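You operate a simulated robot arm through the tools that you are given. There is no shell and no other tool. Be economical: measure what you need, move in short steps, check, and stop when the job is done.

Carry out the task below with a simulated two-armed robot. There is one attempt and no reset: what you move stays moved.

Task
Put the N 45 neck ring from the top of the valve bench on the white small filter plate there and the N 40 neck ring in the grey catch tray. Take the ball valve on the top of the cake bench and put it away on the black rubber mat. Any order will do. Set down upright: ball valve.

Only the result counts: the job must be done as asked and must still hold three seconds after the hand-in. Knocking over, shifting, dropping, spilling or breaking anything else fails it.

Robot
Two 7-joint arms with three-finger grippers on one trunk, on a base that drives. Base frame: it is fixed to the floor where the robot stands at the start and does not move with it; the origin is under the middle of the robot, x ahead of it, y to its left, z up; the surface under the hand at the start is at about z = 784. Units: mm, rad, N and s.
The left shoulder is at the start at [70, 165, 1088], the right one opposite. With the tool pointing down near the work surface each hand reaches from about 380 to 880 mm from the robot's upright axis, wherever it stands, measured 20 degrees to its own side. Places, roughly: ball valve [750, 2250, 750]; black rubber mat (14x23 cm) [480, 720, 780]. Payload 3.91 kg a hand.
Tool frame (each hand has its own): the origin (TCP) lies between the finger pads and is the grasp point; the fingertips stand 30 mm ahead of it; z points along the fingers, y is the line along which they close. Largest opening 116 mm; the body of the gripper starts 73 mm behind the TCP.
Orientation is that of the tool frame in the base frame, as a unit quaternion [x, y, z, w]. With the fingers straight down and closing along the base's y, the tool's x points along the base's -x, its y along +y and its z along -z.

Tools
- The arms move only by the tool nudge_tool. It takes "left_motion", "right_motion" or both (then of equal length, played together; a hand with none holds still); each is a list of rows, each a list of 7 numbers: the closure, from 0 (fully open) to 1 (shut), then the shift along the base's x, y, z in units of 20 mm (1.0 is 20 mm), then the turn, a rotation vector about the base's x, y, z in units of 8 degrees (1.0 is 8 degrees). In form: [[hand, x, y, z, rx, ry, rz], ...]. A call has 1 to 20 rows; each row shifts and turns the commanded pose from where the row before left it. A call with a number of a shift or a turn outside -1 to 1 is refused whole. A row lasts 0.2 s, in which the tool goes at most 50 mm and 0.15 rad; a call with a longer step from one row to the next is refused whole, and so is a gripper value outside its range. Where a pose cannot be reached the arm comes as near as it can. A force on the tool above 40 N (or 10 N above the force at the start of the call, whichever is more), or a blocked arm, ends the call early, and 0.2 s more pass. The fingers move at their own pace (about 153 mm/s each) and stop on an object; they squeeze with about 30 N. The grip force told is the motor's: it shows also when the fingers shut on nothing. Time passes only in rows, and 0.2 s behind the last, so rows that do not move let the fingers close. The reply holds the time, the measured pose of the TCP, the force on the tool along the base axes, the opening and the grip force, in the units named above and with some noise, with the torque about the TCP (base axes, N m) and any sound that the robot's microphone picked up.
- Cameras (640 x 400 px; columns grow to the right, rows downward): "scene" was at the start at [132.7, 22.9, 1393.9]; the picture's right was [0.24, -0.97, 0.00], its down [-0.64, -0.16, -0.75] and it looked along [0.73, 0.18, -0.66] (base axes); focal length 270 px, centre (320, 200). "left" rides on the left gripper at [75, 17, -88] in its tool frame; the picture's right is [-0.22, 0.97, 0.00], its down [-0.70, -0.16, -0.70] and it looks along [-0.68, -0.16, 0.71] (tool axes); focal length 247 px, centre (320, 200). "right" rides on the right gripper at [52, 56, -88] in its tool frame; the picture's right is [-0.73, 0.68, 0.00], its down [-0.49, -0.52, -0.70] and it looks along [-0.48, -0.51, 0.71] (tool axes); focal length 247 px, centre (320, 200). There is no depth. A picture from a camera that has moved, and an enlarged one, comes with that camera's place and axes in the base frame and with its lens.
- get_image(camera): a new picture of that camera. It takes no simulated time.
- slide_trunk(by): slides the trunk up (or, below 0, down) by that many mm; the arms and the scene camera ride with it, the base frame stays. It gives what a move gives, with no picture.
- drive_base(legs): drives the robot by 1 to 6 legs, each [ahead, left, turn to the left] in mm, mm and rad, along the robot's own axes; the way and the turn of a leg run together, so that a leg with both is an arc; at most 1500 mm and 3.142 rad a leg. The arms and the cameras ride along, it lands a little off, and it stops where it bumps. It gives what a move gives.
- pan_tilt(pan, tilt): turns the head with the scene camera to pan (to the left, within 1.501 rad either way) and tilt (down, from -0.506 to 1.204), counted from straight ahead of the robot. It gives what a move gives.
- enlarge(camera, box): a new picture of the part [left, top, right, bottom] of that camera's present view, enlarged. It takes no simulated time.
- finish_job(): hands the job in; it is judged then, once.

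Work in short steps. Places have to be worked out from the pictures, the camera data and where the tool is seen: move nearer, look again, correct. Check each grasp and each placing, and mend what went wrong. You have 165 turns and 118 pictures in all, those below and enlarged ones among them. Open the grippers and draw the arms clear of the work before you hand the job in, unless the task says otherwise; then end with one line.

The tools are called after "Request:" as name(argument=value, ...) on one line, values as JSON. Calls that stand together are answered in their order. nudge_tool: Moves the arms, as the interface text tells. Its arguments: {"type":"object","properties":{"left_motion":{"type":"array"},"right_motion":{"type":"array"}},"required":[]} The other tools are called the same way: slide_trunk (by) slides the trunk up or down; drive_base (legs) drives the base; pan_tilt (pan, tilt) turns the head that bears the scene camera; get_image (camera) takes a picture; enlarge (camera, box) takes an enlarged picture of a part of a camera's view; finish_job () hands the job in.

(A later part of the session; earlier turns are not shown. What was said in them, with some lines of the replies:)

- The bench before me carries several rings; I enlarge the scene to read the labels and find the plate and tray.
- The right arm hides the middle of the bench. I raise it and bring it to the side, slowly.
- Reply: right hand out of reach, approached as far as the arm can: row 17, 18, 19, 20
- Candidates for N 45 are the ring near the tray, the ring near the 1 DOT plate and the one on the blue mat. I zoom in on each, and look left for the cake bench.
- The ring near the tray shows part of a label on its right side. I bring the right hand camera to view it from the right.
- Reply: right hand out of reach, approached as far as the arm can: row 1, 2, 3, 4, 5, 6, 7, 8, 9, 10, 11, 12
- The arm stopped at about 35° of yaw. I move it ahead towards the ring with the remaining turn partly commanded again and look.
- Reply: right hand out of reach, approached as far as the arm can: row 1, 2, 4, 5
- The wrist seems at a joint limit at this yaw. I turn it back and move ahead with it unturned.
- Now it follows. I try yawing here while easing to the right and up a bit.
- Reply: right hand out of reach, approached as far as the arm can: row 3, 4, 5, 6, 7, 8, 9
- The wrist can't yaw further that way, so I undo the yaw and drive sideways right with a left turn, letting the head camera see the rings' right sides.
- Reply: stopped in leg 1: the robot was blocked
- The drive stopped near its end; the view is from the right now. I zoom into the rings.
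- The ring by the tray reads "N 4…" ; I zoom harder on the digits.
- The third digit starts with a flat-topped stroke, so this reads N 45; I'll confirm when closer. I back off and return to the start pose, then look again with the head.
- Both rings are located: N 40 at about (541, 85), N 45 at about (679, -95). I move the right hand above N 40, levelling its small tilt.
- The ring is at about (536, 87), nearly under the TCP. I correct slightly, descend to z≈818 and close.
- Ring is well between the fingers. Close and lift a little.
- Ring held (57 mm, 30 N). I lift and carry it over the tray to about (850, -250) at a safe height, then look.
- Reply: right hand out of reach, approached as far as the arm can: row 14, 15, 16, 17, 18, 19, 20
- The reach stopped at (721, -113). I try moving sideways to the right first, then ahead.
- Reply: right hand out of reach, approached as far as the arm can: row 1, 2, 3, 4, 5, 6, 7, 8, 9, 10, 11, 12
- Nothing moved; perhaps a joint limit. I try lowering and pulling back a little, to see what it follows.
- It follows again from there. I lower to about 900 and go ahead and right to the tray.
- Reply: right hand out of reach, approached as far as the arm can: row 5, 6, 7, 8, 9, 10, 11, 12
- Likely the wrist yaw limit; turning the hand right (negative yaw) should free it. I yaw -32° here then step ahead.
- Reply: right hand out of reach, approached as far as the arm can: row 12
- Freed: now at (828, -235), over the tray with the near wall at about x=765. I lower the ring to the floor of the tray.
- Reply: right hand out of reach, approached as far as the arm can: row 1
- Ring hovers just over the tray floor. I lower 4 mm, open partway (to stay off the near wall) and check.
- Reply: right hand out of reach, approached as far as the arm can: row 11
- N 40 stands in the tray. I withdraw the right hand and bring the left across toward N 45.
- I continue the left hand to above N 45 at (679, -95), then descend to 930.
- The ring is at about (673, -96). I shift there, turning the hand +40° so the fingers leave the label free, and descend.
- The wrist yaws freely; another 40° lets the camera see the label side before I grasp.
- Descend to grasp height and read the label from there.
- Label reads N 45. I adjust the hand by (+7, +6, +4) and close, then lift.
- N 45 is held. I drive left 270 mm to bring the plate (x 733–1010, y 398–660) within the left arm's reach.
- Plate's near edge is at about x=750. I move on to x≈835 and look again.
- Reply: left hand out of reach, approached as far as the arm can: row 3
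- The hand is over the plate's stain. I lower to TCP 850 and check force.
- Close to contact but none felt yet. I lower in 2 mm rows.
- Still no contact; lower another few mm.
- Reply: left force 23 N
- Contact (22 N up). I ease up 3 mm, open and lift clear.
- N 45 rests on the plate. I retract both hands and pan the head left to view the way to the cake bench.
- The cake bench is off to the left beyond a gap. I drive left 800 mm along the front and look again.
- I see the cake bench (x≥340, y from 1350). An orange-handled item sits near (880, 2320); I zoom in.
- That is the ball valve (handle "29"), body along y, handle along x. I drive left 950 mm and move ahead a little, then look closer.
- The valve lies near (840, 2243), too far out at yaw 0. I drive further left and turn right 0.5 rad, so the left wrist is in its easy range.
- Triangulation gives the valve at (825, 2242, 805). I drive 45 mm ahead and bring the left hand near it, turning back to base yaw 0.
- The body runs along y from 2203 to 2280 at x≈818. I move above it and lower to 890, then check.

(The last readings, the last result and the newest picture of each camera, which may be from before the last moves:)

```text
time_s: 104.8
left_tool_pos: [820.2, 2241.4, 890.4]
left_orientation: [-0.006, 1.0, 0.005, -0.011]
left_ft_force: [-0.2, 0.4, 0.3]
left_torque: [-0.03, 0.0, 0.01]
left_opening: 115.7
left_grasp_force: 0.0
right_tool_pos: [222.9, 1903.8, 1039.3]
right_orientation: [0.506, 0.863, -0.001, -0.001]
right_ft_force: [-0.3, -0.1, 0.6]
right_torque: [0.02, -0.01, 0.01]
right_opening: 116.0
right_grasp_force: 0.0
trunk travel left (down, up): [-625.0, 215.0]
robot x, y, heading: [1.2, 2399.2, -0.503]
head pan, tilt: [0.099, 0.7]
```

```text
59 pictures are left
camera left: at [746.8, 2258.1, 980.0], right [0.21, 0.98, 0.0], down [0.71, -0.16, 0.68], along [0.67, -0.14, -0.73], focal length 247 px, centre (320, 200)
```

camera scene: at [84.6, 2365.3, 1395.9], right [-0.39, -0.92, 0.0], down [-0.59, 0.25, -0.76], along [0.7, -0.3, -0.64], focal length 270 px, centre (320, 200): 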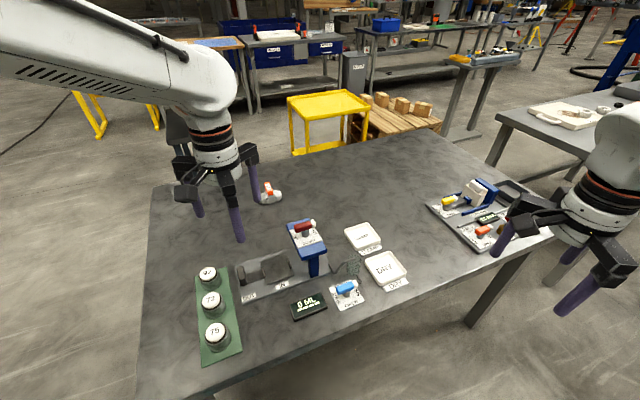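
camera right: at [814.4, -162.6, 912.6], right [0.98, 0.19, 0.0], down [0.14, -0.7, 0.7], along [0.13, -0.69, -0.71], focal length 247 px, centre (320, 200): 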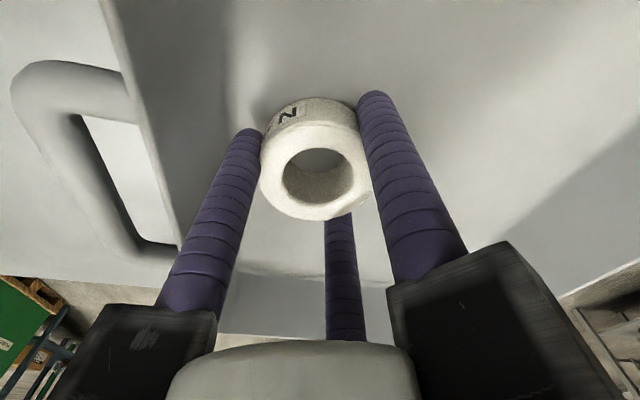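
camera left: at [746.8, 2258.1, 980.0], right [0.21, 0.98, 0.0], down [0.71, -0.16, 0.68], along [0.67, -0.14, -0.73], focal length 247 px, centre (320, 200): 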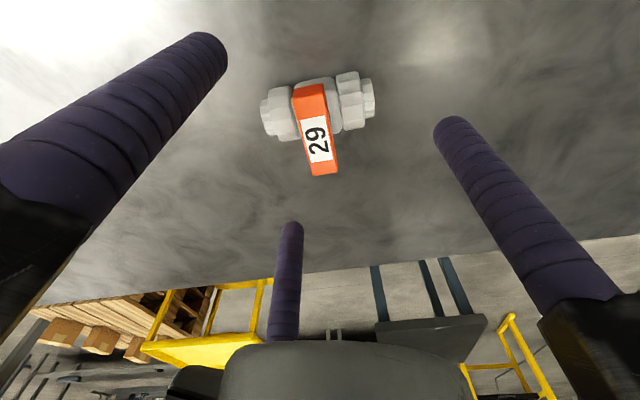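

Aligned within a few mm; a -3° yaw trim, then I descend to 818.

Request:
nudge_tool(left_motion=[[0, -0.12, 0.07, -0.9, 0, 0, -0.35], [0, 0, 0, -0.9, 0, 0, 0], [0, 0, 0, -0.9, 0, 0, 0], [0, 0, 0, -0.9, 0, 0, 0], [0, 0, 0, 0, 0, 0, 0]])

Request:
get_image(camera="left")

```text
time_s: 106.0
left_tool_pos: [814.7, 2241.4, 819.1]
left_orientation: [0.019, 1.0, 0.005, -0.011]
left_ft_force: [0.3, 0.5, -0.5]
left_torque: [-0.01, 0.02, 0.01]
left_opening: 115.8
left_grasp_force: 0.1
right_tool_pos: [224.0, 1903.8, 1040.0]
right_orientation: [0.507, 0.862, -0.001, 0.0]
right_ft_force: [0.2, 0.1, 0.5]
right_torque: [-0.01, -0.01, 0.0]
right_opening: 116.3
right_grasp_force: 0.0
trunk travel left (down, up): [-625.0, 215.0]
robot x, y, heading: [0.5, 2404.1, -0.501]
head pan, tilt: [0.099, 0.7]
```

```text
58 pictures are left
camera left: at [743.2, 2262.2, 908.7], right [0.26, 0.97, 0.0], down [0.7, -0.19, 0.68], along [0.66, -0.18, -0.73], focal length 247 px, centre (320, 200)
```

left: 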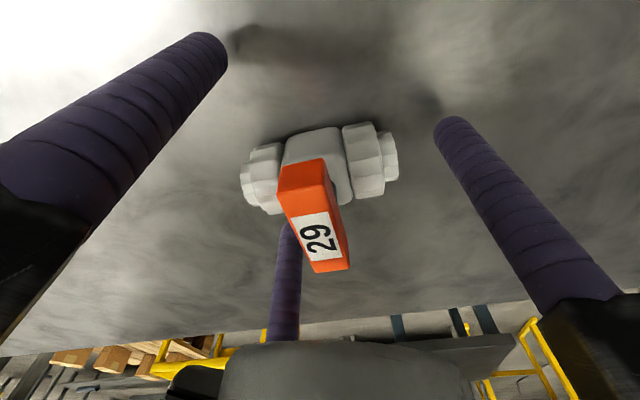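

Well centred between the fingertips. Close and check.

Request:
nudge_tool(left_motion=[[0, 0.12, 0, -0.1, 0, 0, 0], [1, 0, 0, 0, 0, 0, 0], [1, 0, 0, 0, 0, 0, 0], [1, 0, 0, 0, 0, 0, 0], [1, 0, 0, 0, 0, 0, 0]])

Request:
get_image(camera="left")

```text
time_s: 107.2
left_tool_pos: [818.2, 2242.3, 818.2]
left_orientation: [0.02, 1.0, 0.005, -0.01]
left_ft_force: [0.8, 0.3, 2.6]
left_torque: [0.12, -0.08, -0.04]
left_opening: 58.8
left_grasp_force: 29.6
right_tool_pos: [223.0, 1904.7, 1040.9]
right_orientation: [0.506, 0.862, -0.001, 0.0]
right_ft_force: [0.5, 0.0, -0.3]
right_torque: [0.01, 0.0, 0.03]
right_opening: 116.2
right_grasp_force: 0.0
trunk travel left (down, up): [-625.0, 215.0]
robot x, y, heading: [1.2, 2403.7, -0.501]
head pan, tilt: [0.099, 0.7]
```

```text
57 pictures are left
camera left: at [746.8, 2262.7, 906.9], right [0.26, 0.97, 0.0], down [0.7, -0.19, 0.68], along [0.66, -0.18, -0.73], focal length 247 px, centre (320, 200)
```

left: 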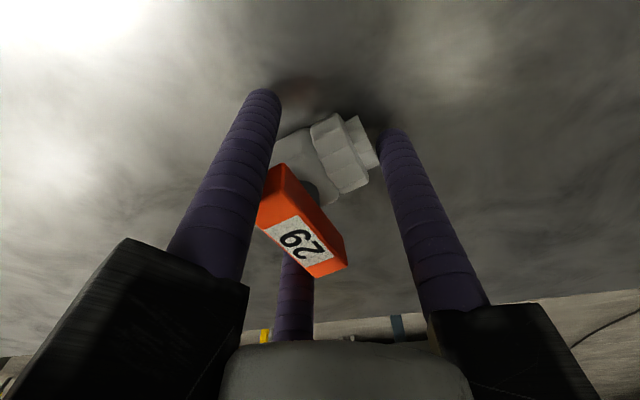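

The valve twisted and the fingers closed to 59 mm, not on the ends. I reopen and look at how it lies now.

Request:
nudge_tool(left_motion=[[0, 0, 0, 0, 0, 0, 0], [0, 0, 0, 0, 0, 0, 0], [0, 0, 0, 1, 0, 0, 0], [0, 0, 0, 1, 0, 0, 0], [0, 0, 0, 1, 0, 0, 0], [0, 0, 0, 1, 0, 0, 0], [0, 0, 0, 0, 0, 0, 0]])

Request:
get_image(camera="left")

Request:
enlarge(camera="scene", box=[230, 160, 310, 210])

```text
time_s: 108.8
left_tool_pos: [819.9, 2244.3, 896.5]
left_orientation: [0.019, 1.0, 0.004, -0.01]
left_ft_force: [0.2, 1.4, -0.4]
left_torque: [0.01, 0.03, 0.03]
left_opening: 115.9
left_grasp_force: 0.1
right_tool_pos: [224.6, 1903.7, 1038.1]
right_orientation: [0.505, 0.863, -0.001, 0.0]
right_ft_force: [0.0, -0.4, -0.9]
right_torque: [0.01, -0.01, -0.02]
right_opening: 116.1
right_grasp_force: 0.0
trunk travel left (down, up): [-625.0, 215.0]
robot x, y, heading: [3.4, 2399.2, -0.5]
head pan, tilt: [0.099, 0.7]
```

```text
56 pictures are left
camera left: at [748.6, 2263.9, 986.1], right [0.26, 0.97, 0.0], down [0.7, -0.19, 0.68], along [0.66, -0.18, -0.73], focal length 247 px, centre (320, 200)
```

left: 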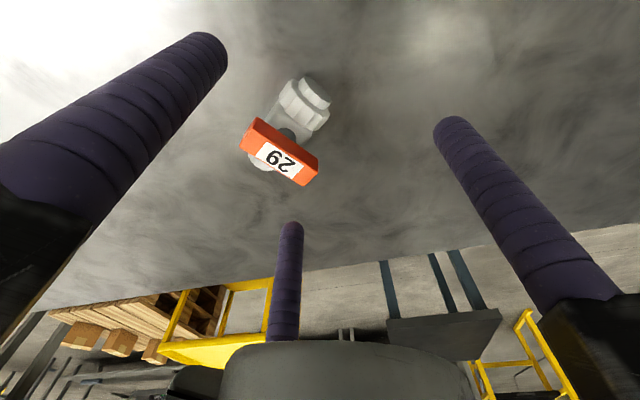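

```text
8.00 times, centred on (270, 185) of scene
camera zoom: at [124.0, 2344.0, 1395.8], right [-0.39, -0.92, 0.0], down [-0.59, 0.25, -0.76], along [0.7, -0.3, -0.64], focal length 2158 px, centre (720, 320)
```

zoom: 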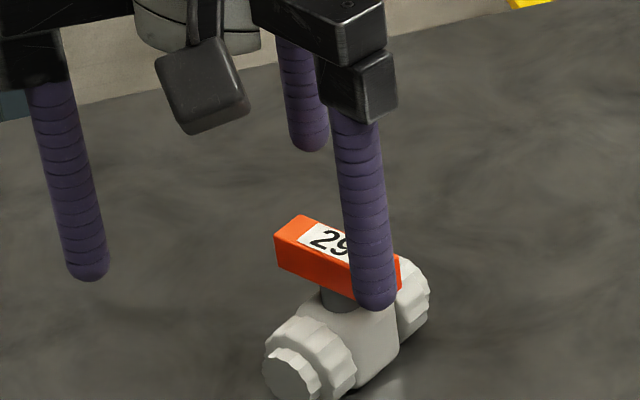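

The valve still stands upright, turned about 35°, with its handle top at about z≈850 near (826, 2217). I'll grip the handle across its flat sides instead, with the mass hanging below; I turn and come over it.

Request:
nudge_tool(left_motion=[[0, 0.1, -0.4, 0, 0, 0, 0.93], [0, 0.1, -0.4, 0, 0, 0, 0.93], [0, 0.1, -0.4, 0, 0, 0, 0.93], [0, 0.05, -0.2, 0, 0, 0, 0.93], [0, 0, 0, 0, 0, 0, 0.93], [0, 0, 0, 0, 0, 0, 0]])

Request:
get_image(camera="left")

Request:
enlarge(camera="scene", box=[230, 160, 310, 210])

```text
time_s: 110.2
left_tool_pos: [827.2, 2215.0, 896.1]
left_orientation: [-0.302, 0.953, 0.001, -0.011]
left_ft_force: [-0.6, 0.4, 0.2]
left_torque: [0.0, 0.03, -0.01]
left_opening: 115.7
left_grasp_force: 0.1
right_tool_pos: [222.8, 1903.7, 1038.7]
right_orientation: [0.506, 0.863, -0.002, 0.001]
right_ft_force: [0.5, 0.8, -1.0]
right_torque: [0.0, -0.01, 0.02]
right_opening: 116.0
right_grasp_force: 0.1
trunk travel left (down, up): [-625.0, 215.0]
robot x, y, heading: [0.4, 2398.7, -0.499]
head pan, tilt: [0.099, 0.7]
```

```text
54 pictures are left
camera left: at [758.4, 2187.2, 987.1], right [-0.38, 0.93, 0.0], down [0.68, 0.27, 0.68], along [0.63, 0.26, -0.73], focal length 247 px, centre (320, 200)
```

left: 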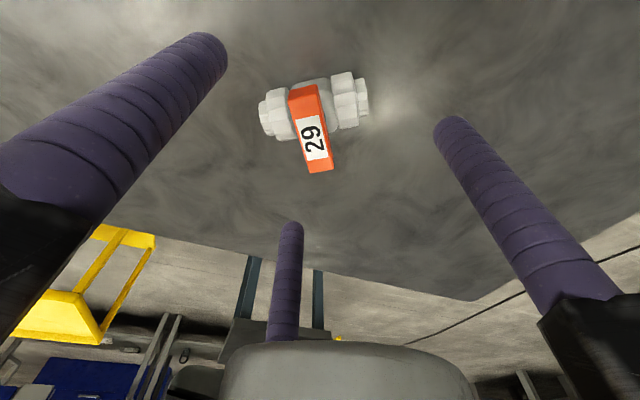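

```text
8.00 times, centred on (270, 185) of scene
camera zoom: at [123.6, 2344.0, 1395.9], right [-0.39, -0.92, 0.0], down [-0.59, 0.25, -0.76], along [0.7, -0.3, -0.64], focal length 2158 px, centre (720, 320)
```

zoom: 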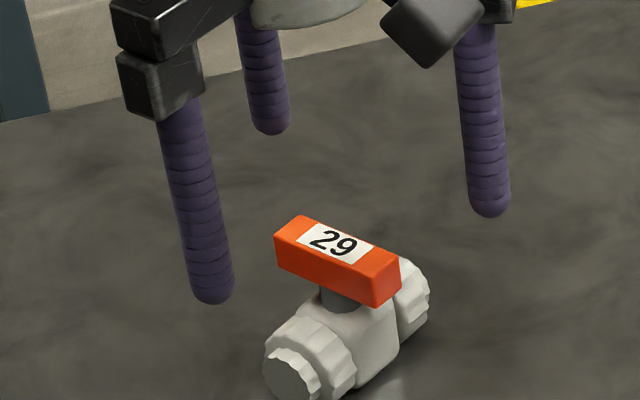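

The pictures show that the gripper really has three jaws closing radially, which explains the twist. A handle grip still works: one jaw on one flat side, two on the other. The handle top is at z≈851, centre (827, 2211). I place the TCP at about (830, 2206, 862).

Request:
nudge_tool(left_motion=[[0, 0.13, -0.4, 0, 0, 0, -0.3], [0, 0, 0, -0.9, 0, 0, 0], [0, 0, 0, -0.8, 0, 0, 0], [0, 0, 0, 0, 0, 0, 0]])

Request:
get_image(camera="left")

Request:
enlarge(camera="scene", box=[230, 160, 310, 210])

```text
time_s: 111.2
left_tool_pos: [829.3, 2206.1, 866.7]
left_orientation: [-0.281, 0.96, 0.001, -0.012]
left_ft_force: [0.0, -0.1, -1.1]
left_torque: [-0.04, 0.01, 0.01]
left_opening: 116.0
left_grasp_force: 0.0
right_tool_pos: [223.8, 1904.2, 1039.8]
right_orientation: [0.506, 0.862, -0.001, 0.0]
right_ft_force: [-0.7, 0.5, 0.4]
right_torque: [-0.01, -0.01, -0.02]
right_opening: 116.0
right_grasp_force: 0.0
trunk travel left (down, up): [-625.0, 215.0]
robot x, y, heading: [0.3, 2395.9, -0.504]
head pan, tilt: [0.099, 0.7]
```

```text
52 pictures are left
camera left: at [760.2, 2182.2, 955.1], right [-0.34, 0.94, 0.0], down [0.69, 0.24, 0.68], along [0.64, 0.23, -0.73], focal length 247 px, centre (320, 200)
```

left: 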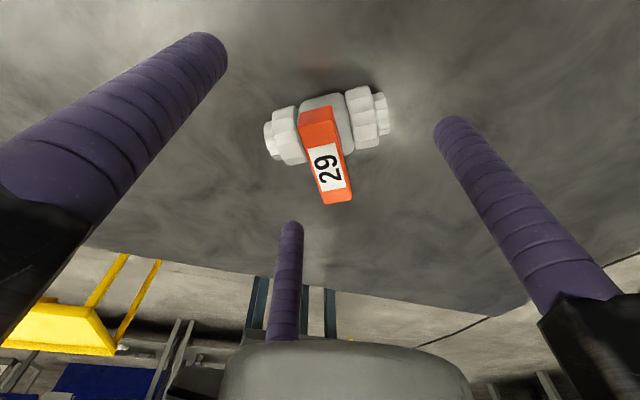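

```text
8.00 times, centred on (270, 185) of scene
camera zoom: at [123.3, 2344.1, 1395.9], right [-0.39, -0.92, 0.0], down [-0.59, 0.25, -0.76], along [0.7, -0.3, -0.64], focal length 2158 px, centre (720, 320)
```

zoom: 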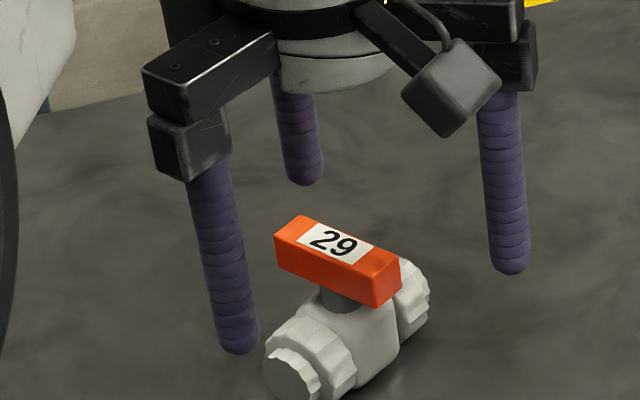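

The label centre sits on the tool axis at z≈851, offset 4 mm toward the single jaw, as wanted. I lower 5 mm and close.

Request:
nudge_tool(left_motion=[[0, 0, 0, -0.27, 0, 0, 0], [0.4, 0, 0, 0, 0, 0, 0], [0.6, 0, 0, 0, 0, 0, 0], [0.75, 0, 0, 0, 0, 0, 0], [1, 0, 0, 0, 0, 0, 0], [1, 0, 0, 0, 0, 0, 0], [1, 0, 0, 0, 0, 0, 0]])

Request:
get_image(camera="left")

Request:
enlarge(camera="scene", box=[230, 160, 310, 210])

```text
time_s: 112.8
left_tool_pos: [831.4, 2207.2, 859.7]
left_orientation: [-0.281, 0.96, 0.001, -0.012]
left_ft_force: [-0.1, -1.2, 0.9]
left_torque: [0.0, -0.05, -0.03]
left_opening: 23.0
left_grasp_force: 29.6
right_tool_pos: [224.5, 1903.6, 1040.3]
right_orientation: [0.506, 0.862, -0.001, 0.001]
right_ft_force: [0.4, -0.4, -0.7]
right_torque: [-0.03, 0.02, 0.0]
right_opening: 116.0
right_grasp_force: 0.2
trunk travel left (down, up): [-625.0, 215.0]
robot x, y, heading: [-0.6, 2399.2, -0.507]
head pan, tilt: [0.099, 0.7]
```

```text
50 pictures are left
camera left: at [760.5, 2182.7, 949.0], right [-0.34, 0.94, 0.0], down [0.69, 0.24, 0.68], along [0.64, 0.23, -0.73], focal length 247 px, centre (320, 200)
```

left: 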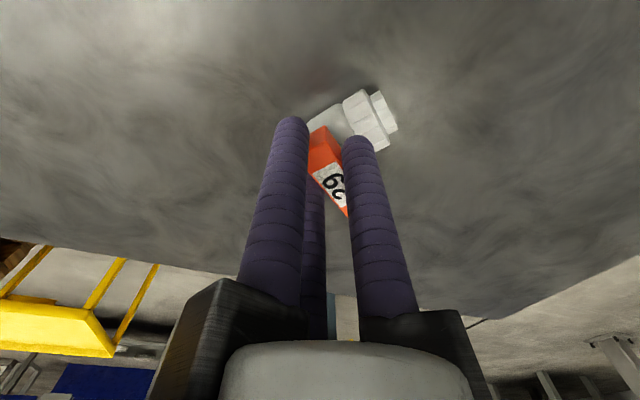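

```text
8.00 times, centred on (270, 185) of scene
camera zoom: at [123.5, 2344.0, 1395.9], right [-0.39, -0.92, 0.0], down [-0.59, 0.25, -0.76], along [0.7, -0.3, -0.64], focal length 2158 px, centre (720, 320)
```

zoom: 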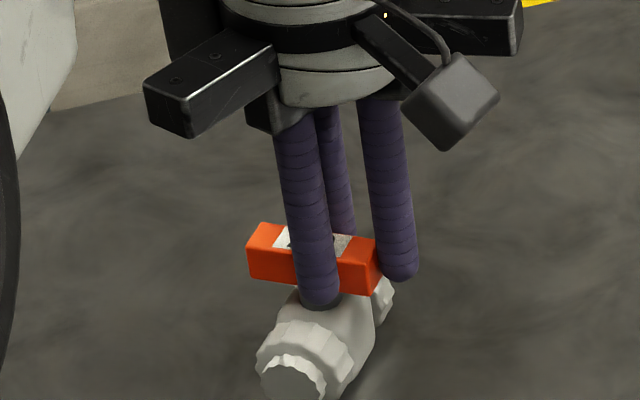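

Gripped on the handle (23 mm, 30 N) with three contacts. I lift 40 mm slowly and check.

Request:
nudge_tool(left_motion=[[1, 0, 0, 0.3, 0, 0, 0], [1, 0, 0, 0.4, 0, 0, 0], [1, 0, 0, 0.6, 0, 0, 0], [1, 0, 0, 0.7, 0, 0, 0], [1, 0, 0, 0, 0, 0, 0]])

Request:
enlarge(camera="scene", box=[230, 150, 326, 210])

Request:
get_image(camera="left")

```text
time_s: 114.0
left_tool_pos: [830.3, 2208.0, 897.2]
left_orientation: [-0.281, 0.96, 0.001, -0.011]
left_ft_force: [-0.8, 0.2, -1.8]
left_torque: [-0.03, 0.0, 0.01]
left_opening: 22.9
left_grasp_force: 30.3
right_tool_pos: [224.1, 1904.1, 1039.2]
right_orientation: [0.506, 0.863, -0.001, 0.0]
right_ft_force: [0.0, 0.5, 0.2]
right_torque: [0.01, 0.01, 0.0]
right_opening: 116.0
right_grasp_force: 0.1
trunk travel left (down, up): [-625.0, 215.0]
robot x, y, heading: [1.5, 2400.1, -0.507]
head pan, tilt: [0.099, 0.7]
```

```text
6.67 times, centred on (278, 180) of scene
camera zoom: at [124.1, 2343.9, 1395.8], right [-0.39, -0.92, 0.0], down [-0.59, 0.25, -0.76], along [0.7, -0.3, -0.64], focal length 1798 px, centre (600, 333)
```

zoom: 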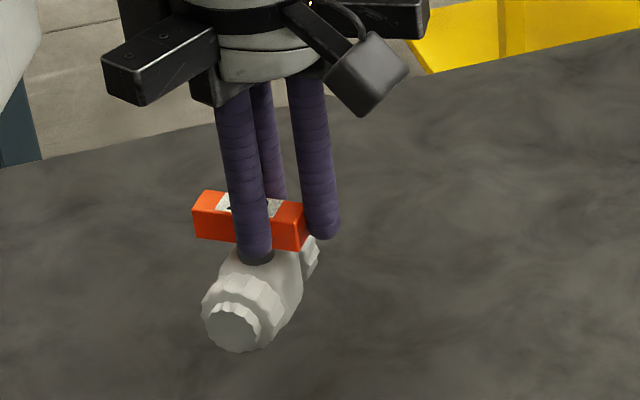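

```text
47 pictures are left
camera left: at [760.6, 2183.4, 987.7], right [-0.34, 0.94, 0.0], down [0.69, 0.24, 0.68], along [0.64, 0.23, -0.73], focal length 247 px, centre (320, 200)
```

left: 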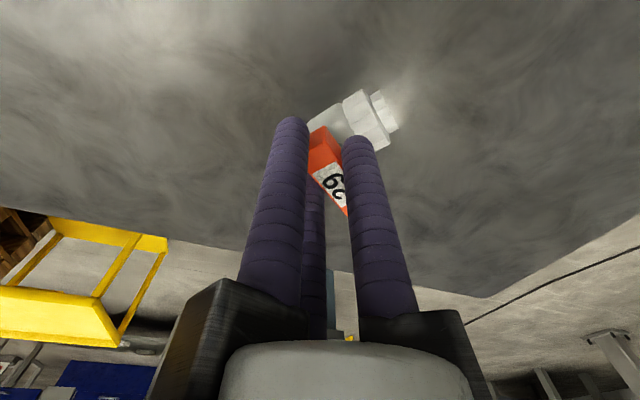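

Held upright. I raise it to about 1050 and then retract toward the robot.

Request:
nudge_tool(left_motion=[[1, 0, 0, 0.8, 0, 0, 0], [1, 0, 0, 0.8, 0, 0, 0], [1, -0.5, 0.2, 0.9, 0, 0, 0], [1, -0.5, 0.2, 0.9, 0, 0, 0], [1, -0.6, 0.3, 0.9, 0, 0, 0], [1, -0.8, 0.4, 0.9, 0, 0, 0], [1, -0.8, 0.4, 0.9, 0, 0, 0], [1, -0.9, 0.45, 0.8, 0, 0, 0], [1, -0.9, 0.45, 0.8, 0, 0, 0], [1, -0.9, 0.45, 0.3, 0, 0, 0], [1, -0.9, 0.45, 0, 0, 0, 0], [1, -0.9, 0.45, 0, 0, 0, 0], [1, -0.9, 0.45, 0, 0, 0, 0], [1, -0.9, 0.45, 0, 0, 0, 0], [1, -0.9, 0.45, 0, 0, 0, 0], [1, -0.9, 0.45, 0, 0, 0, 0], [1, -0.9, 0.45, 0, 0, 0, 0], [1, -0.9, 0.45, 0, 0, 0, 0], [1, 0, 0, 0, 0, 0, 0]])

Request:
get_image(camera="scene")

```text
time_s: 118.0
left_tool_pos: [568.6, 2334.3, 1057.3]
left_orientation: [-0.281, 0.96, 0.0, -0.011]
left_ft_force: [0.1, -0.4, -2.0]
left_torque: [0.0, 0.04, -0.02]
left_opening: 22.7
left_grasp_force: 30.0
right_tool_pos: [224.4, 1904.9, 1039.3]
right_orientation: [0.506, 0.862, -0.001, 0.0]
right_ft_force: [0.0, -0.5, -0.6]
right_torque: [0.04, 0.04, -0.03]
right_opening: 115.9
right_grasp_force: 0.0
trunk travel left (down, up): [-625.0, 215.0]
robot x, y, heading: [1.4, 2398.3, -0.501]
head pan, tilt: [0.099, 0.7]
```

```text
46 pictures are left
camera scene: at [124.3, 2343.7, 1395.8], right [-0.39, -0.92, 0.0], down [-0.59, 0.25, -0.76], along [0.7, -0.3, -0.64], focal length 270 px, centre (320, 200)
```

scene: 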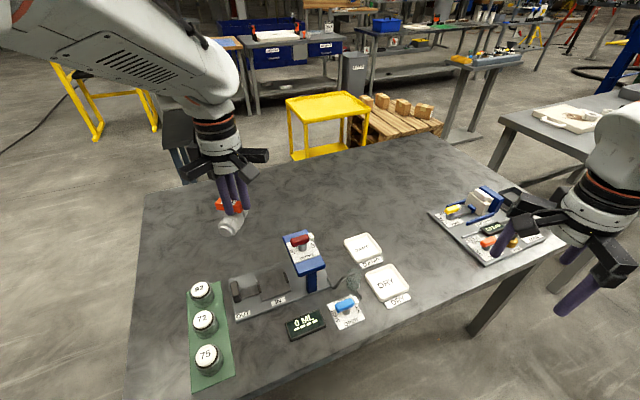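

Clear. I back off, straighten, and drive right toward the valve bench.

Request:
drive_base(legs=[[-45, 0, 0], [0, 0, 0.5], [0, -950, 0], [0, -950, 0]])

Request:
pan_tilt(pan=0.3, tilt=0.85)

Request:
get_image(camera="scene")

```text
time_s: 129.5
left_tool_pos: [502.8, 722.7, 1058.2]
left_orientation: [-0.517, 0.856, -0.001, -0.012]
left_ft_force: [-0.7, 0.6, -2.0]
left_torque: [-0.02, 0.0, 0.02]
left_opening: 22.4
left_grasp_force: 30.3
right_tool_pos: [416.0, 177.8, 1037.8]
right_orientation: [0.268, 0.963, -0.001, 0.0]
right_ft_force: [-0.2, 0.2, 0.4]
right_torque: [-0.03, -0.02, -0.03]
right_opening: 115.8
right_grasp_force: 0.0
trunk travel left (down, up): [-625.0, 215.0]
robot x, y, heading: [-21.1, 496.0, 0.014]
head pan, tilt: [0.099, 0.7]
```

```text
time_s: 130.2
left_tool_pos: [501.5, 722.5, 1058.9]
left_orientation: [-0.517, 0.856, -0.002, -0.011]
left_ft_force: [-0.5, 0.5, -0.8]
left_torque: [-0.03, -0.03, -0.01]
left_opening: 22.4
left_grasp_force: 30.0
right_tool_pos: [416.9, 178.9, 1039.4]
right_orientation: [0.268, 0.963, -0.001, 0.001]
right_ft_force: [0.4, -0.8, -0.2]
right_torque: [0.03, -0.03, -0.03]
right_opening: 116.0
right_grasp_force: 0.1
trunk travel left (down, up): [-625.0, 215.0]
robot x, y, heading: [-22.7, 499.8, 0.012]
head pan, tilt: [0.3, 0.85]
```

```text
45 pictures are left
camera scene: at [102.7, 524.6, 1383.7], right [0.31, -0.95, 0.0], down [-0.71, -0.23, -0.66], along [0.63, 0.2, -0.75], focal length 270 px, centre (320, 200)
```

scene: 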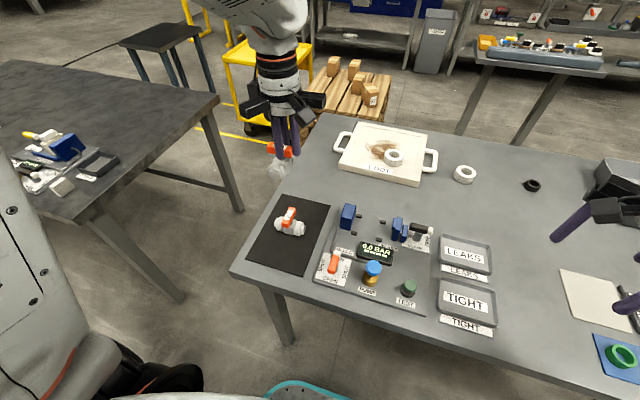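

Mat in view with valve X1 in its middle. I zoom to locate mat edges and the free space.

Request:
enlarge(camera="scene", box=[220, 180, 380, 280])

```text
4.00 times, centred on (300, 230) of scene
camera zoom: at [102.7, 524.6, 1383.7], right [0.31, -0.95, 0.0], down [-0.71, -0.23, -0.66], along [0.63, 0.2, -0.75], focal length 1079 px, centre (400, 80)
```

zoom: 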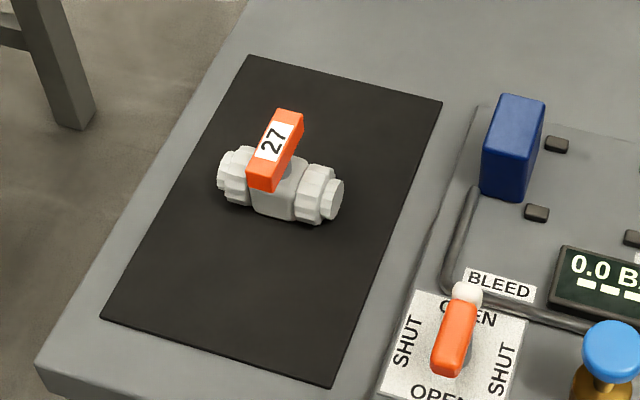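

Mat spans x 362–594, y 649–800; valve 27 takes x≈450–505. I'll use the near free part: target (403, 724). I move above it, unwinding yaw to 0.

Request:
nudge_tool(left_motion=[[1, -0.5, 0, 0, 0, 0, -0.87], [1, -0.5, 0, 0, 0, 0, -0.87], [1, -0.5, 0, 0, 0, 0, -0.87], [1, -0.5, 0, 0, 0, 0, -0.87], [1, -0.6, 0, 0, 0, 0, -0.87], [1, -0.6, 0, 0, 0, 0, -0.87], [1, -0.6, 0, 0, 0, 0, -0.87], [1, -0.6, 0, 0, 0, 0, -0.87], [1, -0.5, 0, 0, 0, 0, -0.87], [1, 0, 0, -0.7, 0, 0, 0], [1, 0, 0, -0.7, 0, 0, 0], [1, 0, 0, -0.7, 0, 0, 0], [1, 0, 0, -0.7, 0, 0, 0], [1, 0, 0, -0.7, 0, 0, 0], [1, 0, 0, 0, 0, 0, 0]])

Request:
get_image(camera="scene")

Request:
get_image(camera="left")

```text
time_s: 133.4
left_tool_pos: [459.6, 746.5, 963.4]
left_orientation: [0.004, 1.0, 0.004, -0.01]
left_ft_force: [0.2, 0.5, -1.9]
left_torque: [-0.04, 0.0, -0.01]
left_opening: 22.2
left_grasp_force: 30.3
left hand out of reach, approached as far as the arm can: row 3, 4, 5, 6, 7, 8, 9
right_tool_pos: [416.0, 176.3, 1039.3]
right_orientation: [0.268, 0.963, -0.001, 0.001]
right_ft_force: [0.0, -0.3, -0.5]
right_torque: [0.05, -0.02, 0.01]
right_opening: 116.2
right_grasp_force: 0.0
trunk travel left (down, up): [-625.0, 215.0]
robot x, y, heading: [-24.0, 497.4, 0.014]
head pan, tilt: [0.3, 0.85]
```

```text
43 pictures are left
camera scene: at [102.4, 524.2, 1383.6], right [0.31, -0.95, 0.0], down [-0.71, -0.23, -0.66], along [0.63, 0.21, -0.75], focal length 270 px, centre (320, 200)
```

scene: 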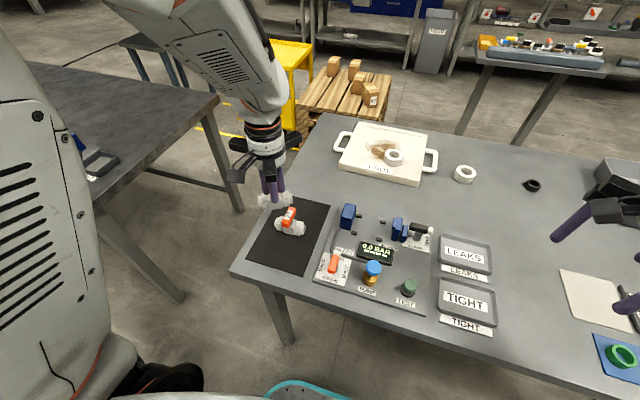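

```text
42 pictures are left
camera left: at [387.4, 764.2, 1052.4], right [0.23, 0.97, 0.0], down [0.71, -0.17, 0.68], along [0.67, -0.15, -0.73], focal length 247 px, centre (320, 200)
```

left: 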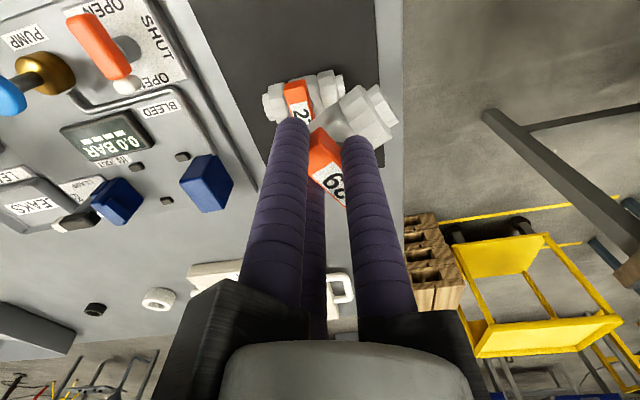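

The near spot is at the edge of reach, so I use the far part of the mat: (553, 720). I raise a bit and move there.

Request:
nudge_tool(left_motion=[[1, 0, 0, 1, 0, 0, 0], [1, 0, 0, 0.6, 0, 0, 0], [1, 0.95, -0.3, 0, 0, 0, 0], [1, 0.95, -0.3, 0, 0, 0, 0], [1, 0.95, -0.3, 0, 0, 0, 0], [1, 0.95, -0.3, 0, 0, 0, 0], [1, 0.9, -0.2, 0, 0, 0, 0], [1, 0, 0, -0.8, 0, 0, 0], [1, 0, 0, -0.8, 0, 0, 0], [1, 0, 0, 0, 0, 0, 0]])

Request:
enlarge(camera="scene", box=[220, 150, 380, 250])

Request:
get_image(camera="left")

```text
time_s: 135.7
left_tool_pos: [555.2, 718.7, 961.5]
left_orientation: [0.003, 1.0, 0.005, -0.01]
left_ft_force: [0.2, 0.6, -1.2]
left_torque: [-0.01, 0.03, 0.0]
left_opening: 22.3
left_grasp_force: 30.0
right_tool_pos: [417.0, 176.1, 1038.5]
right_orientation: [0.268, 0.963, -0.001, 0.001]
right_ft_force: [0.5, 0.2, 0.5]
right_torque: [0.03, -0.02, -0.02]
right_opening: 116.0
right_grasp_force: 0.0
trunk travel left (down, up): [-625.0, 215.0]
robot x, y, heading: [-22.2, 499.4, 0.015]
head pan, tilt: [0.3, 0.85]
```

```text
4.00 times, centred on (300, 200) of scene
camera zoom: at [102.4, 524.5, 1383.7], right [0.31, -0.95, 0.0], down [-0.71, -0.23, -0.66], along [0.63, 0.21, -0.75], focal length 1079 px, centre (400, 200)
```

zoom: 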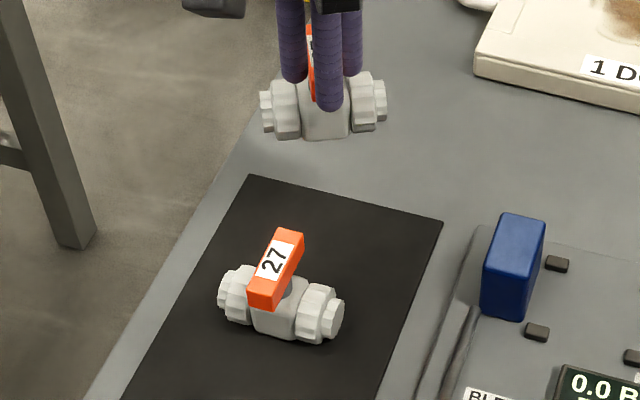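

```text
40 pictures are left
camera left: at [482.5, 736.4, 1051.1], right [0.23, 0.97, 0.0], down [0.71, -0.17, 0.68], along [0.67, -0.15, -0.73], focal length 247 px, centre (320, 200)
```

left: 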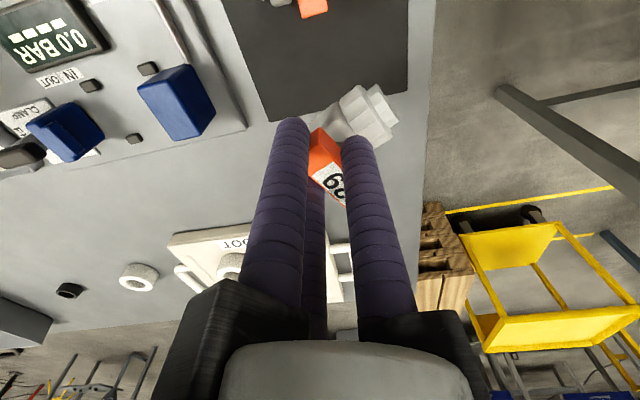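

The valve hangs turned about 25° in the grip with centre near (565, 729). I trim yaw by -12° and move the TCP to about (540, 716), lowering some.

Request:
nudge_tool(left_motion=[[1, -0.35, -0.07, 0, 0, 0, -0.75], [1, -0.4, -0.07, 0, 0, 0, -0.75], [1, 0, 0, -0.8, 0, 0, 0], [1, 0, 0, -0.8, 0, 0, 0], [1, 0, 0, -0.8, 0, 0, 0], [1, 0, 0, 0, 0, 0, 0]])

Request:
enlarge(camera="scene", box=[220, 150, 380, 250])

```text
time_s: 137.1
left_tool_pos: [536.8, 714.8, 914.9]
left_orientation: [0.108, 0.994, 0.005, -0.01]
left_ft_force: [1.0, -0.6, -1.7]
left_torque: [-0.01, 0.02, 0.0]
left_opening: 22.2
left_grasp_force: 30.1
right_tool_pos: [415.4, 178.5, 1039.4]
right_orientation: [0.268, 0.964, -0.001, 0.001]
right_ft_force: [-0.3, 0.9, -0.1]
right_torque: [0.02, 0.02, 0.01]
right_opening: 116.1
right_grasp_force: 0.2
trunk travel left (down, up): [-625.0, 215.0]
robot x, y, heading: [-22.7, 494.6, 0.017]
head pan, tilt: [0.3, 0.85]
```

```text
4.00 times, centred on (300, 200) of scene
camera zoom: at [102.4, 524.6, 1383.7], right [0.31, -0.95, 0.0], down [-0.71, -0.23, -0.66], along [0.63, 0.21, -0.75], focal length 1079 px, centre (400, 200)
```

zoom: 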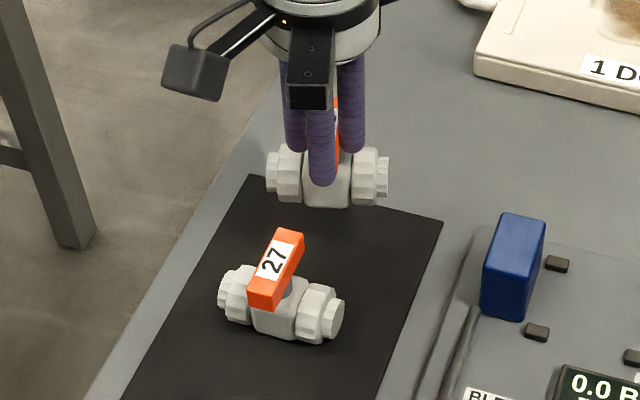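

Centre now at about (548, 722), over the free part. I lower to TCP 868.

Request:
nudge_tool(left_motion=[[1, 0.2, 0, -0.8, 0, 0, 0], [1, 0, 0, -0.8, 0, 0, 0], [1, 0, 0, -0.6, 0, 0, 0], [1, 0, 0, 0, 0, 0, 0]])

Request:
enlarge(camera="scene", box=[240, 170, 352, 240])

```text
time_s: 138.1
left_tool_pos: [539.9, 714.6, 871.0]
left_orientation: [0.108, 0.994, 0.006, -0.01]
left_ft_force: [0.0, -0.4, -1.9]
left_torque: [-0.04, -0.01, 0.0]
left_opening: 22.3
left_grasp_force: 30.0
right_tool_pos: [415.6, 178.4, 1039.1]
right_orientation: [0.268, 0.963, -0.001, 0.001]
right_ft_force: [0.2, 0.4, 0.1]
right_torque: [0.01, -0.01, 0.0]
right_opening: 116.2
right_grasp_force: 0.0
trunk travel left (down, up): [-625.0, 215.0]
robot x, y, heading: [-23.6, 495.7, 0.018]
head pan, tilt: [0.3, 0.85]
```

```text
5.71 times, centred on (296, 205) of scene
camera zoom: at [102.5, 524.6, 1383.6], right [0.31, -0.95, 0.0], down [-0.71, -0.23, -0.66], along [0.63, 0.21, -0.75], focal length 1541 px, centre (457, 171)
```

zoom: 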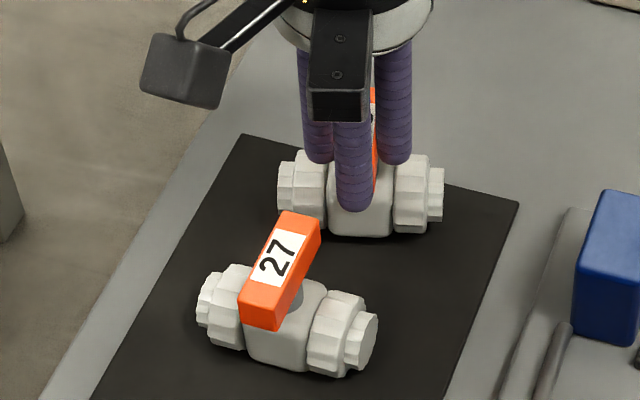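

The jaw nearest valve 27 needs room to open, so I shift +9 mm in x, then lower in small steps to contact.

Request:
nudge_tool(left_motion=[[1, 0.45, 0, 0, 0, 0, 0], [1, 0, 0, -0.15, 0, 0, 0], [1, 0, 0, -0.1, 0, 0, 0], [1, 0, 0, -0.1, 0, 0, 0], [1, 0, 0, 0, 0, 0, 0]])

Request:
enlarge(camera="scene", box=[240, 170, 352, 240])

```text
time_s: 139.2
left_tool_pos: [550.5, 715.5, 864.8]
left_orientation: [0.107, 0.994, 0.005, -0.01]
left_ft_force: [0.1, 0.9, -1.2]
left_torque: [-0.02, 0.01, 0.0]
left_opening: 22.3
left_grasp_force: 30.1
right_tool_pos: [417.1, 178.4, 1041.1]
right_orientation: [0.268, 0.963, -0.001, 0.001]
right_ft_force: [-0.1, 0.3, -0.4]
right_torque: [-0.01, -0.02, 0.02]
right_opening: 116.0
right_grasp_force: 0.0
trunk travel left (down, up): [-625.0, 215.0]
robot x, y, heading: [-19.2, 497.3, 0.013]
head pan, tilt: [0.3, 0.85]
```

```text
5.71 times, centred on (296, 205) of scene
camera zoom: at [102.6, 524.6, 1383.6], right [0.31, -0.95, 0.0], down [-0.71, -0.23, -0.66], along [0.63, 0.21, -0.75], focal length 1541 px, centre (457, 171)
```

zoom: 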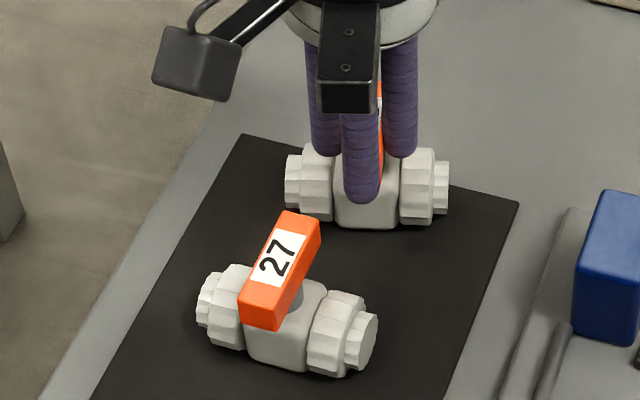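

Valve's centre is about (561, 722), within the mat. I continue lowering 2 mm at a time.

Request:
nudge_tool(left_motion=[[1, -0.1, 0, -0.1, 0, 0, 0], [1, 0, 0, -0.1, 0, 0, 0], [1, 0, 0, 0, 0, 0, 0]])

```text
time_s: 140.1
left_tool_pos: [550.1, 715.9, 864.7]
left_orientation: [0.107, 0.994, 0.005, -0.007]
left_ft_force: [5.4, 6.1, 19.0]
left_torque: [0.2, -0.71, 0.06]
left_opening: 22.3
left_grasp_force: 30.0
right_tool_pos: [415.7, 177.5, 1040.4]
right_orientation: [0.269, 0.963, -0.002, 0.001]
right_ft_force: [0.0, 0.0, 0.1]
right_torque: [0.02, 0.0, 0.01]
right_opening: 115.9
right_grasp_force: 0.0
trunk travel left (down, up): [-625.0, 215.0]
robot x, y, heading: [-20.6, 495.3, 0.019]
head pan, tilt: [0.3, 0.85]
```

Contact (19 N). I ease up 2 mm, open slightly, and check before lifting.

Request:
nudge_tool(left_motion=[[1, 0, 0, 0.1, 0, 0, 0], [0.76, 0, 0, 0, 0, 0, 0], [0.7, 0, 0, 0, 0, 0, 0], [0.65, 0, 0, 0, 0, 0, 0], [0.65, 0, 0, 0, 0, 0, 0]])

Request:
enlarge(camera="scene", box=[240, 170, 352, 240])

Request:
get_image(camera="left")

```text
time_s: 141.2
left_tool_pos: [549.7, 713.5, 862.8]
left_orientation: [0.107, 0.994, 0.006, -0.01]
left_ft_force: [0.4, -0.4, 1.1]
left_torque: [-0.02, -0.01, -0.02]
left_opening: 40.8
left_grasp_force: 0.1
right_tool_pos: [416.3, 178.0, 1039.8]
right_orientation: [0.268, 0.963, -0.002, 0.001]
right_ft_force: [0.7, 0.1, 0.5]
right_torque: [-0.01, 0.03, -0.02]
right_opening: 115.9
right_grasp_force: 0.1
trunk travel left (down, up): [-625.0, 215.0]
robot x, y, heading: [-21.2, 499.8, 0.016]
head pan, tilt: [0.3, 0.85]
```

```text
5.71 times, centred on (296, 205) of scene
camera zoom: at [102.4, 524.6, 1383.6], right [0.31, -0.95, 0.0], down [-0.71, -0.23, -0.66], along [0.63, 0.21, -0.75], focal length 1541 px, centre (457, 171)
```

zoom: 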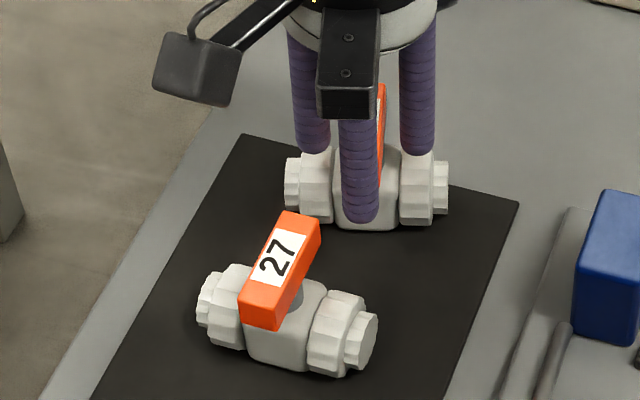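

```text
35 pictures are left
camera left: at [482.2, 747.4, 952.3], right [0.43, 0.9, 0.0], down [0.66, -0.31, 0.68], along [0.62, -0.29, -0.73], focal length 247 px, centre (320, 200)
```

left: 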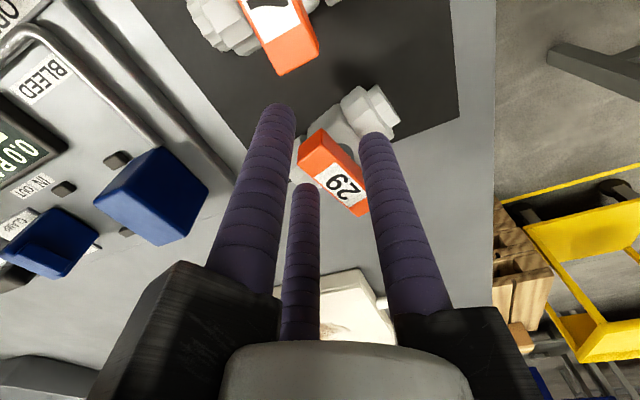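

The jaws are clear of the handle and the valve stands. I lift straight up.

Request:
nudge_tool(left_motion=[[0.65, 0, 0, 0.3, 0, 0, 0], [0.65, 0, 0, 0.6, 0, 0, 0], [0.65, 0, 0, 1, 0, 0, 0], [0.65, 0, 0, 1, 0, 0, 0], [0.65, 0, 0, 1, 0, 0, 0], [0.65, 0, 0, 1, 0, 0, 0], [0.65, 0, 0, 1, 0, 0, 0], [0.3, 0, 0, 1, 0, 0, 0], [0, 0, 0, 1, 0, 0, 0], [0, 0, 0, 0, 0, 0, 0]])

Request:
enlarge(camera="scene", box=[220, 150, 380, 250])

Request:
get_image(camera="left")

```text
time_s: 143.4
left_tool_pos: [550.4, 713.4, 1023.1]
left_orientation: [0.107, 0.994, 0.005, -0.01]
left_ft_force: [-0.5, 0.3, -0.8]
left_torque: [0.02, 0.01, -0.02]
left_opening: 115.9
left_grasp_force: 0.1
right_tool_pos: [416.2, 177.8, 1039.5]
right_orientation: [0.268, 0.963, -0.001, 0.0]
right_ft_force: [0.5, 0.0, 0.7]
right_torque: [0.04, 0.01, -0.04]
right_opening: 115.9
right_grasp_force: 0.1
trunk travel left (down, up): [-625.0, 215.0]
robot x, y, heading: [-24.5, 495.3, 0.019]
head pan, tilt: [0.3, 0.85]
```

```text
4.00 times, centred on (300, 200) of scene
camera zoom: at [102.9, 524.7, 1383.6], right [0.31, -0.95, 0.0], down [-0.71, -0.23, -0.66], along [0.63, 0.21, -0.75], focal length 1079 px, centre (400, 200)
```

zoom: 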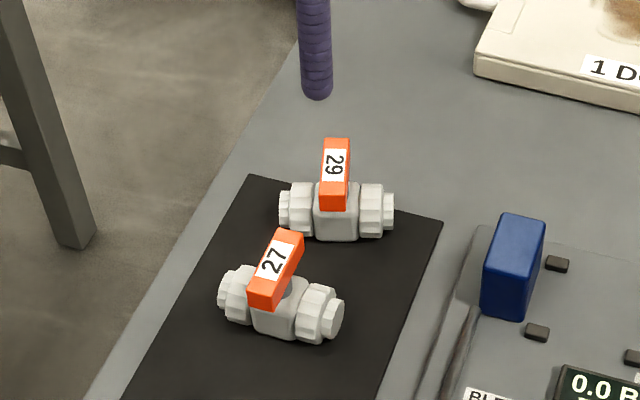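

```text
33 pictures are left
camera left: at [482.0, 745.8, 1111.4], right [0.43, 0.9, 0.0], down [0.66, -0.31, 0.68], along [0.62, -0.29, -0.73], focal length 247 px, centre (320, 200)
```

left: 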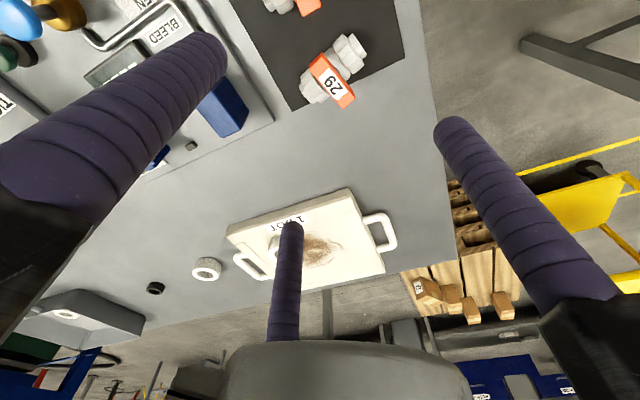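

The valve stands upright on the mat. I zoom in to check that it's wholly on it, and check the ring on the plate is still in place.

Request:
enlarge(camera="left", box=[260, 10, 420, 120])

Request:
get_image(camera="scene")

```text
3.64 times, centred on (340, 65) of left
camera zoom: at [482.0, 745.8, 1111.4], right [0.43, 0.9, 0.0], down [0.66, -0.31, 0.68], along [0.62, -0.29, -0.73], focal length 898 px, centre (247, 691)
```

zoom: 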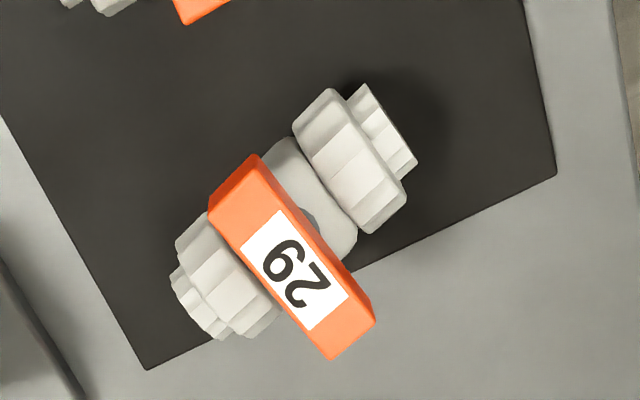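

```text
31 pictures are left
camera scene: at [102.9, 524.7, 1383.6], right [0.31, -0.95, 0.0], down [-0.71, -0.23, -0.66], along [0.63, 0.21, -0.75], focal length 270 px, centre (320, 200)
```

scene: 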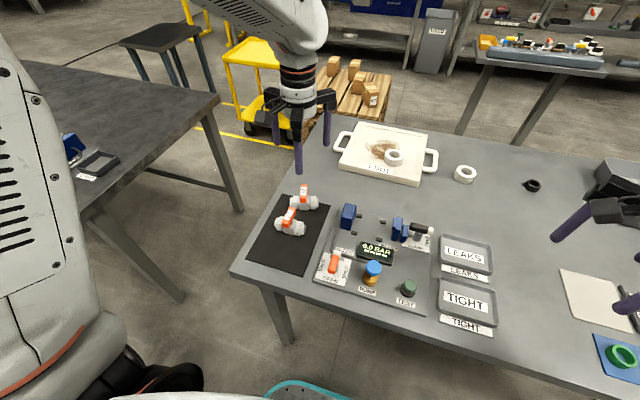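

The valve's support lies fully on the mat (contact x≈559–580, edge 594), both rings are placed, and the hands are open. I back the robot away and take a last look.

Request:
drive_base(legs=[[-350, 0, 0]])

Request:
pan_tilt(pan=0.0, tilt=0.6)

Request:
get_image(camera="scene")

```text
time_s: 145.7
left_tool_pos: [197.2, 711.2, 1021.5]
left_orientation: [0.104, 0.994, 0.005, -0.011]
left_ft_force: [-0.2, -0.5, -0.3]
left_torque: [0.0, -0.02, 0.0]
left_opening: 116.1
left_grasp_force: 0.0
right_tool_pos: [68.8, 174.3, 1039.2]
right_orientation: [0.264, 0.964, 0.0, 0.001]
right_ft_force: [0.0, -0.1, 0.7]
right_torque: [-0.01, -0.02, -0.04]
right_opening: 116.0
right_grasp_force: 0.2
trunk travel left (down, up): [-625.0, 215.0]
robot x, y, heading: [-377.2, 487.5, 0.024]
head pan, tilt: [0.3, 0.85]
```

```text
time_s: 146.5
left_tool_pos: [197.8, 710.1, 1022.8]
left_orientation: [0.104, 0.995, 0.005, -0.01]
left_ft_force: [0.5, 0.2, -0.2]
left_torque: [0.01, -0.03, 0.02]
left_opening: 116.0
left_grasp_force: 0.1
right_tool_pos: [68.8, 174.6, 1041.0]
right_orientation: [0.264, 0.965, -0.001, 0.0]
right_ft_force: [0.2, 0.0, -0.3]
right_torque: [-0.01, 0.0, 0.01]
right_opening: 116.2
right_grasp_force: 0.0
trunk travel left (down, up): [-625.0, 215.0]
robot x, y, heading: [-371.2, 487.4, 0.025]
head pan, tilt: [0.0, 0.6]
```

```text
30 pictures are left
camera scene: at [-233.3, 495.9, 1404.4], right [0.02, -1.0, 0.0], down [-0.57, -0.01, -0.82], along [0.82, 0.02, -0.57], focal length 270 px, centre (320, 200)
```

scene: 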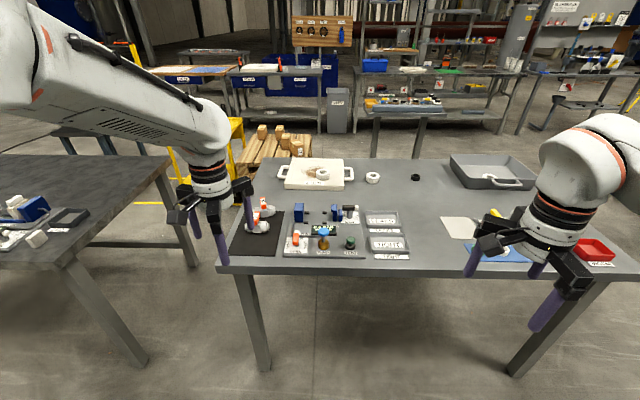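

Everything is in place and the arms are clear of the benches. I hand the job in.

Request:
finish_job()

```text
The job is handed in.
```

The N 45 ring is on the white 1 DOT filter plate, the N 40 ring is in the grey catch tray, and the ball valve stands upright on the black rubber mat; one end nut of the valve juts about 4 mm past the mat's far edge, but everything it rests on is on the mat.
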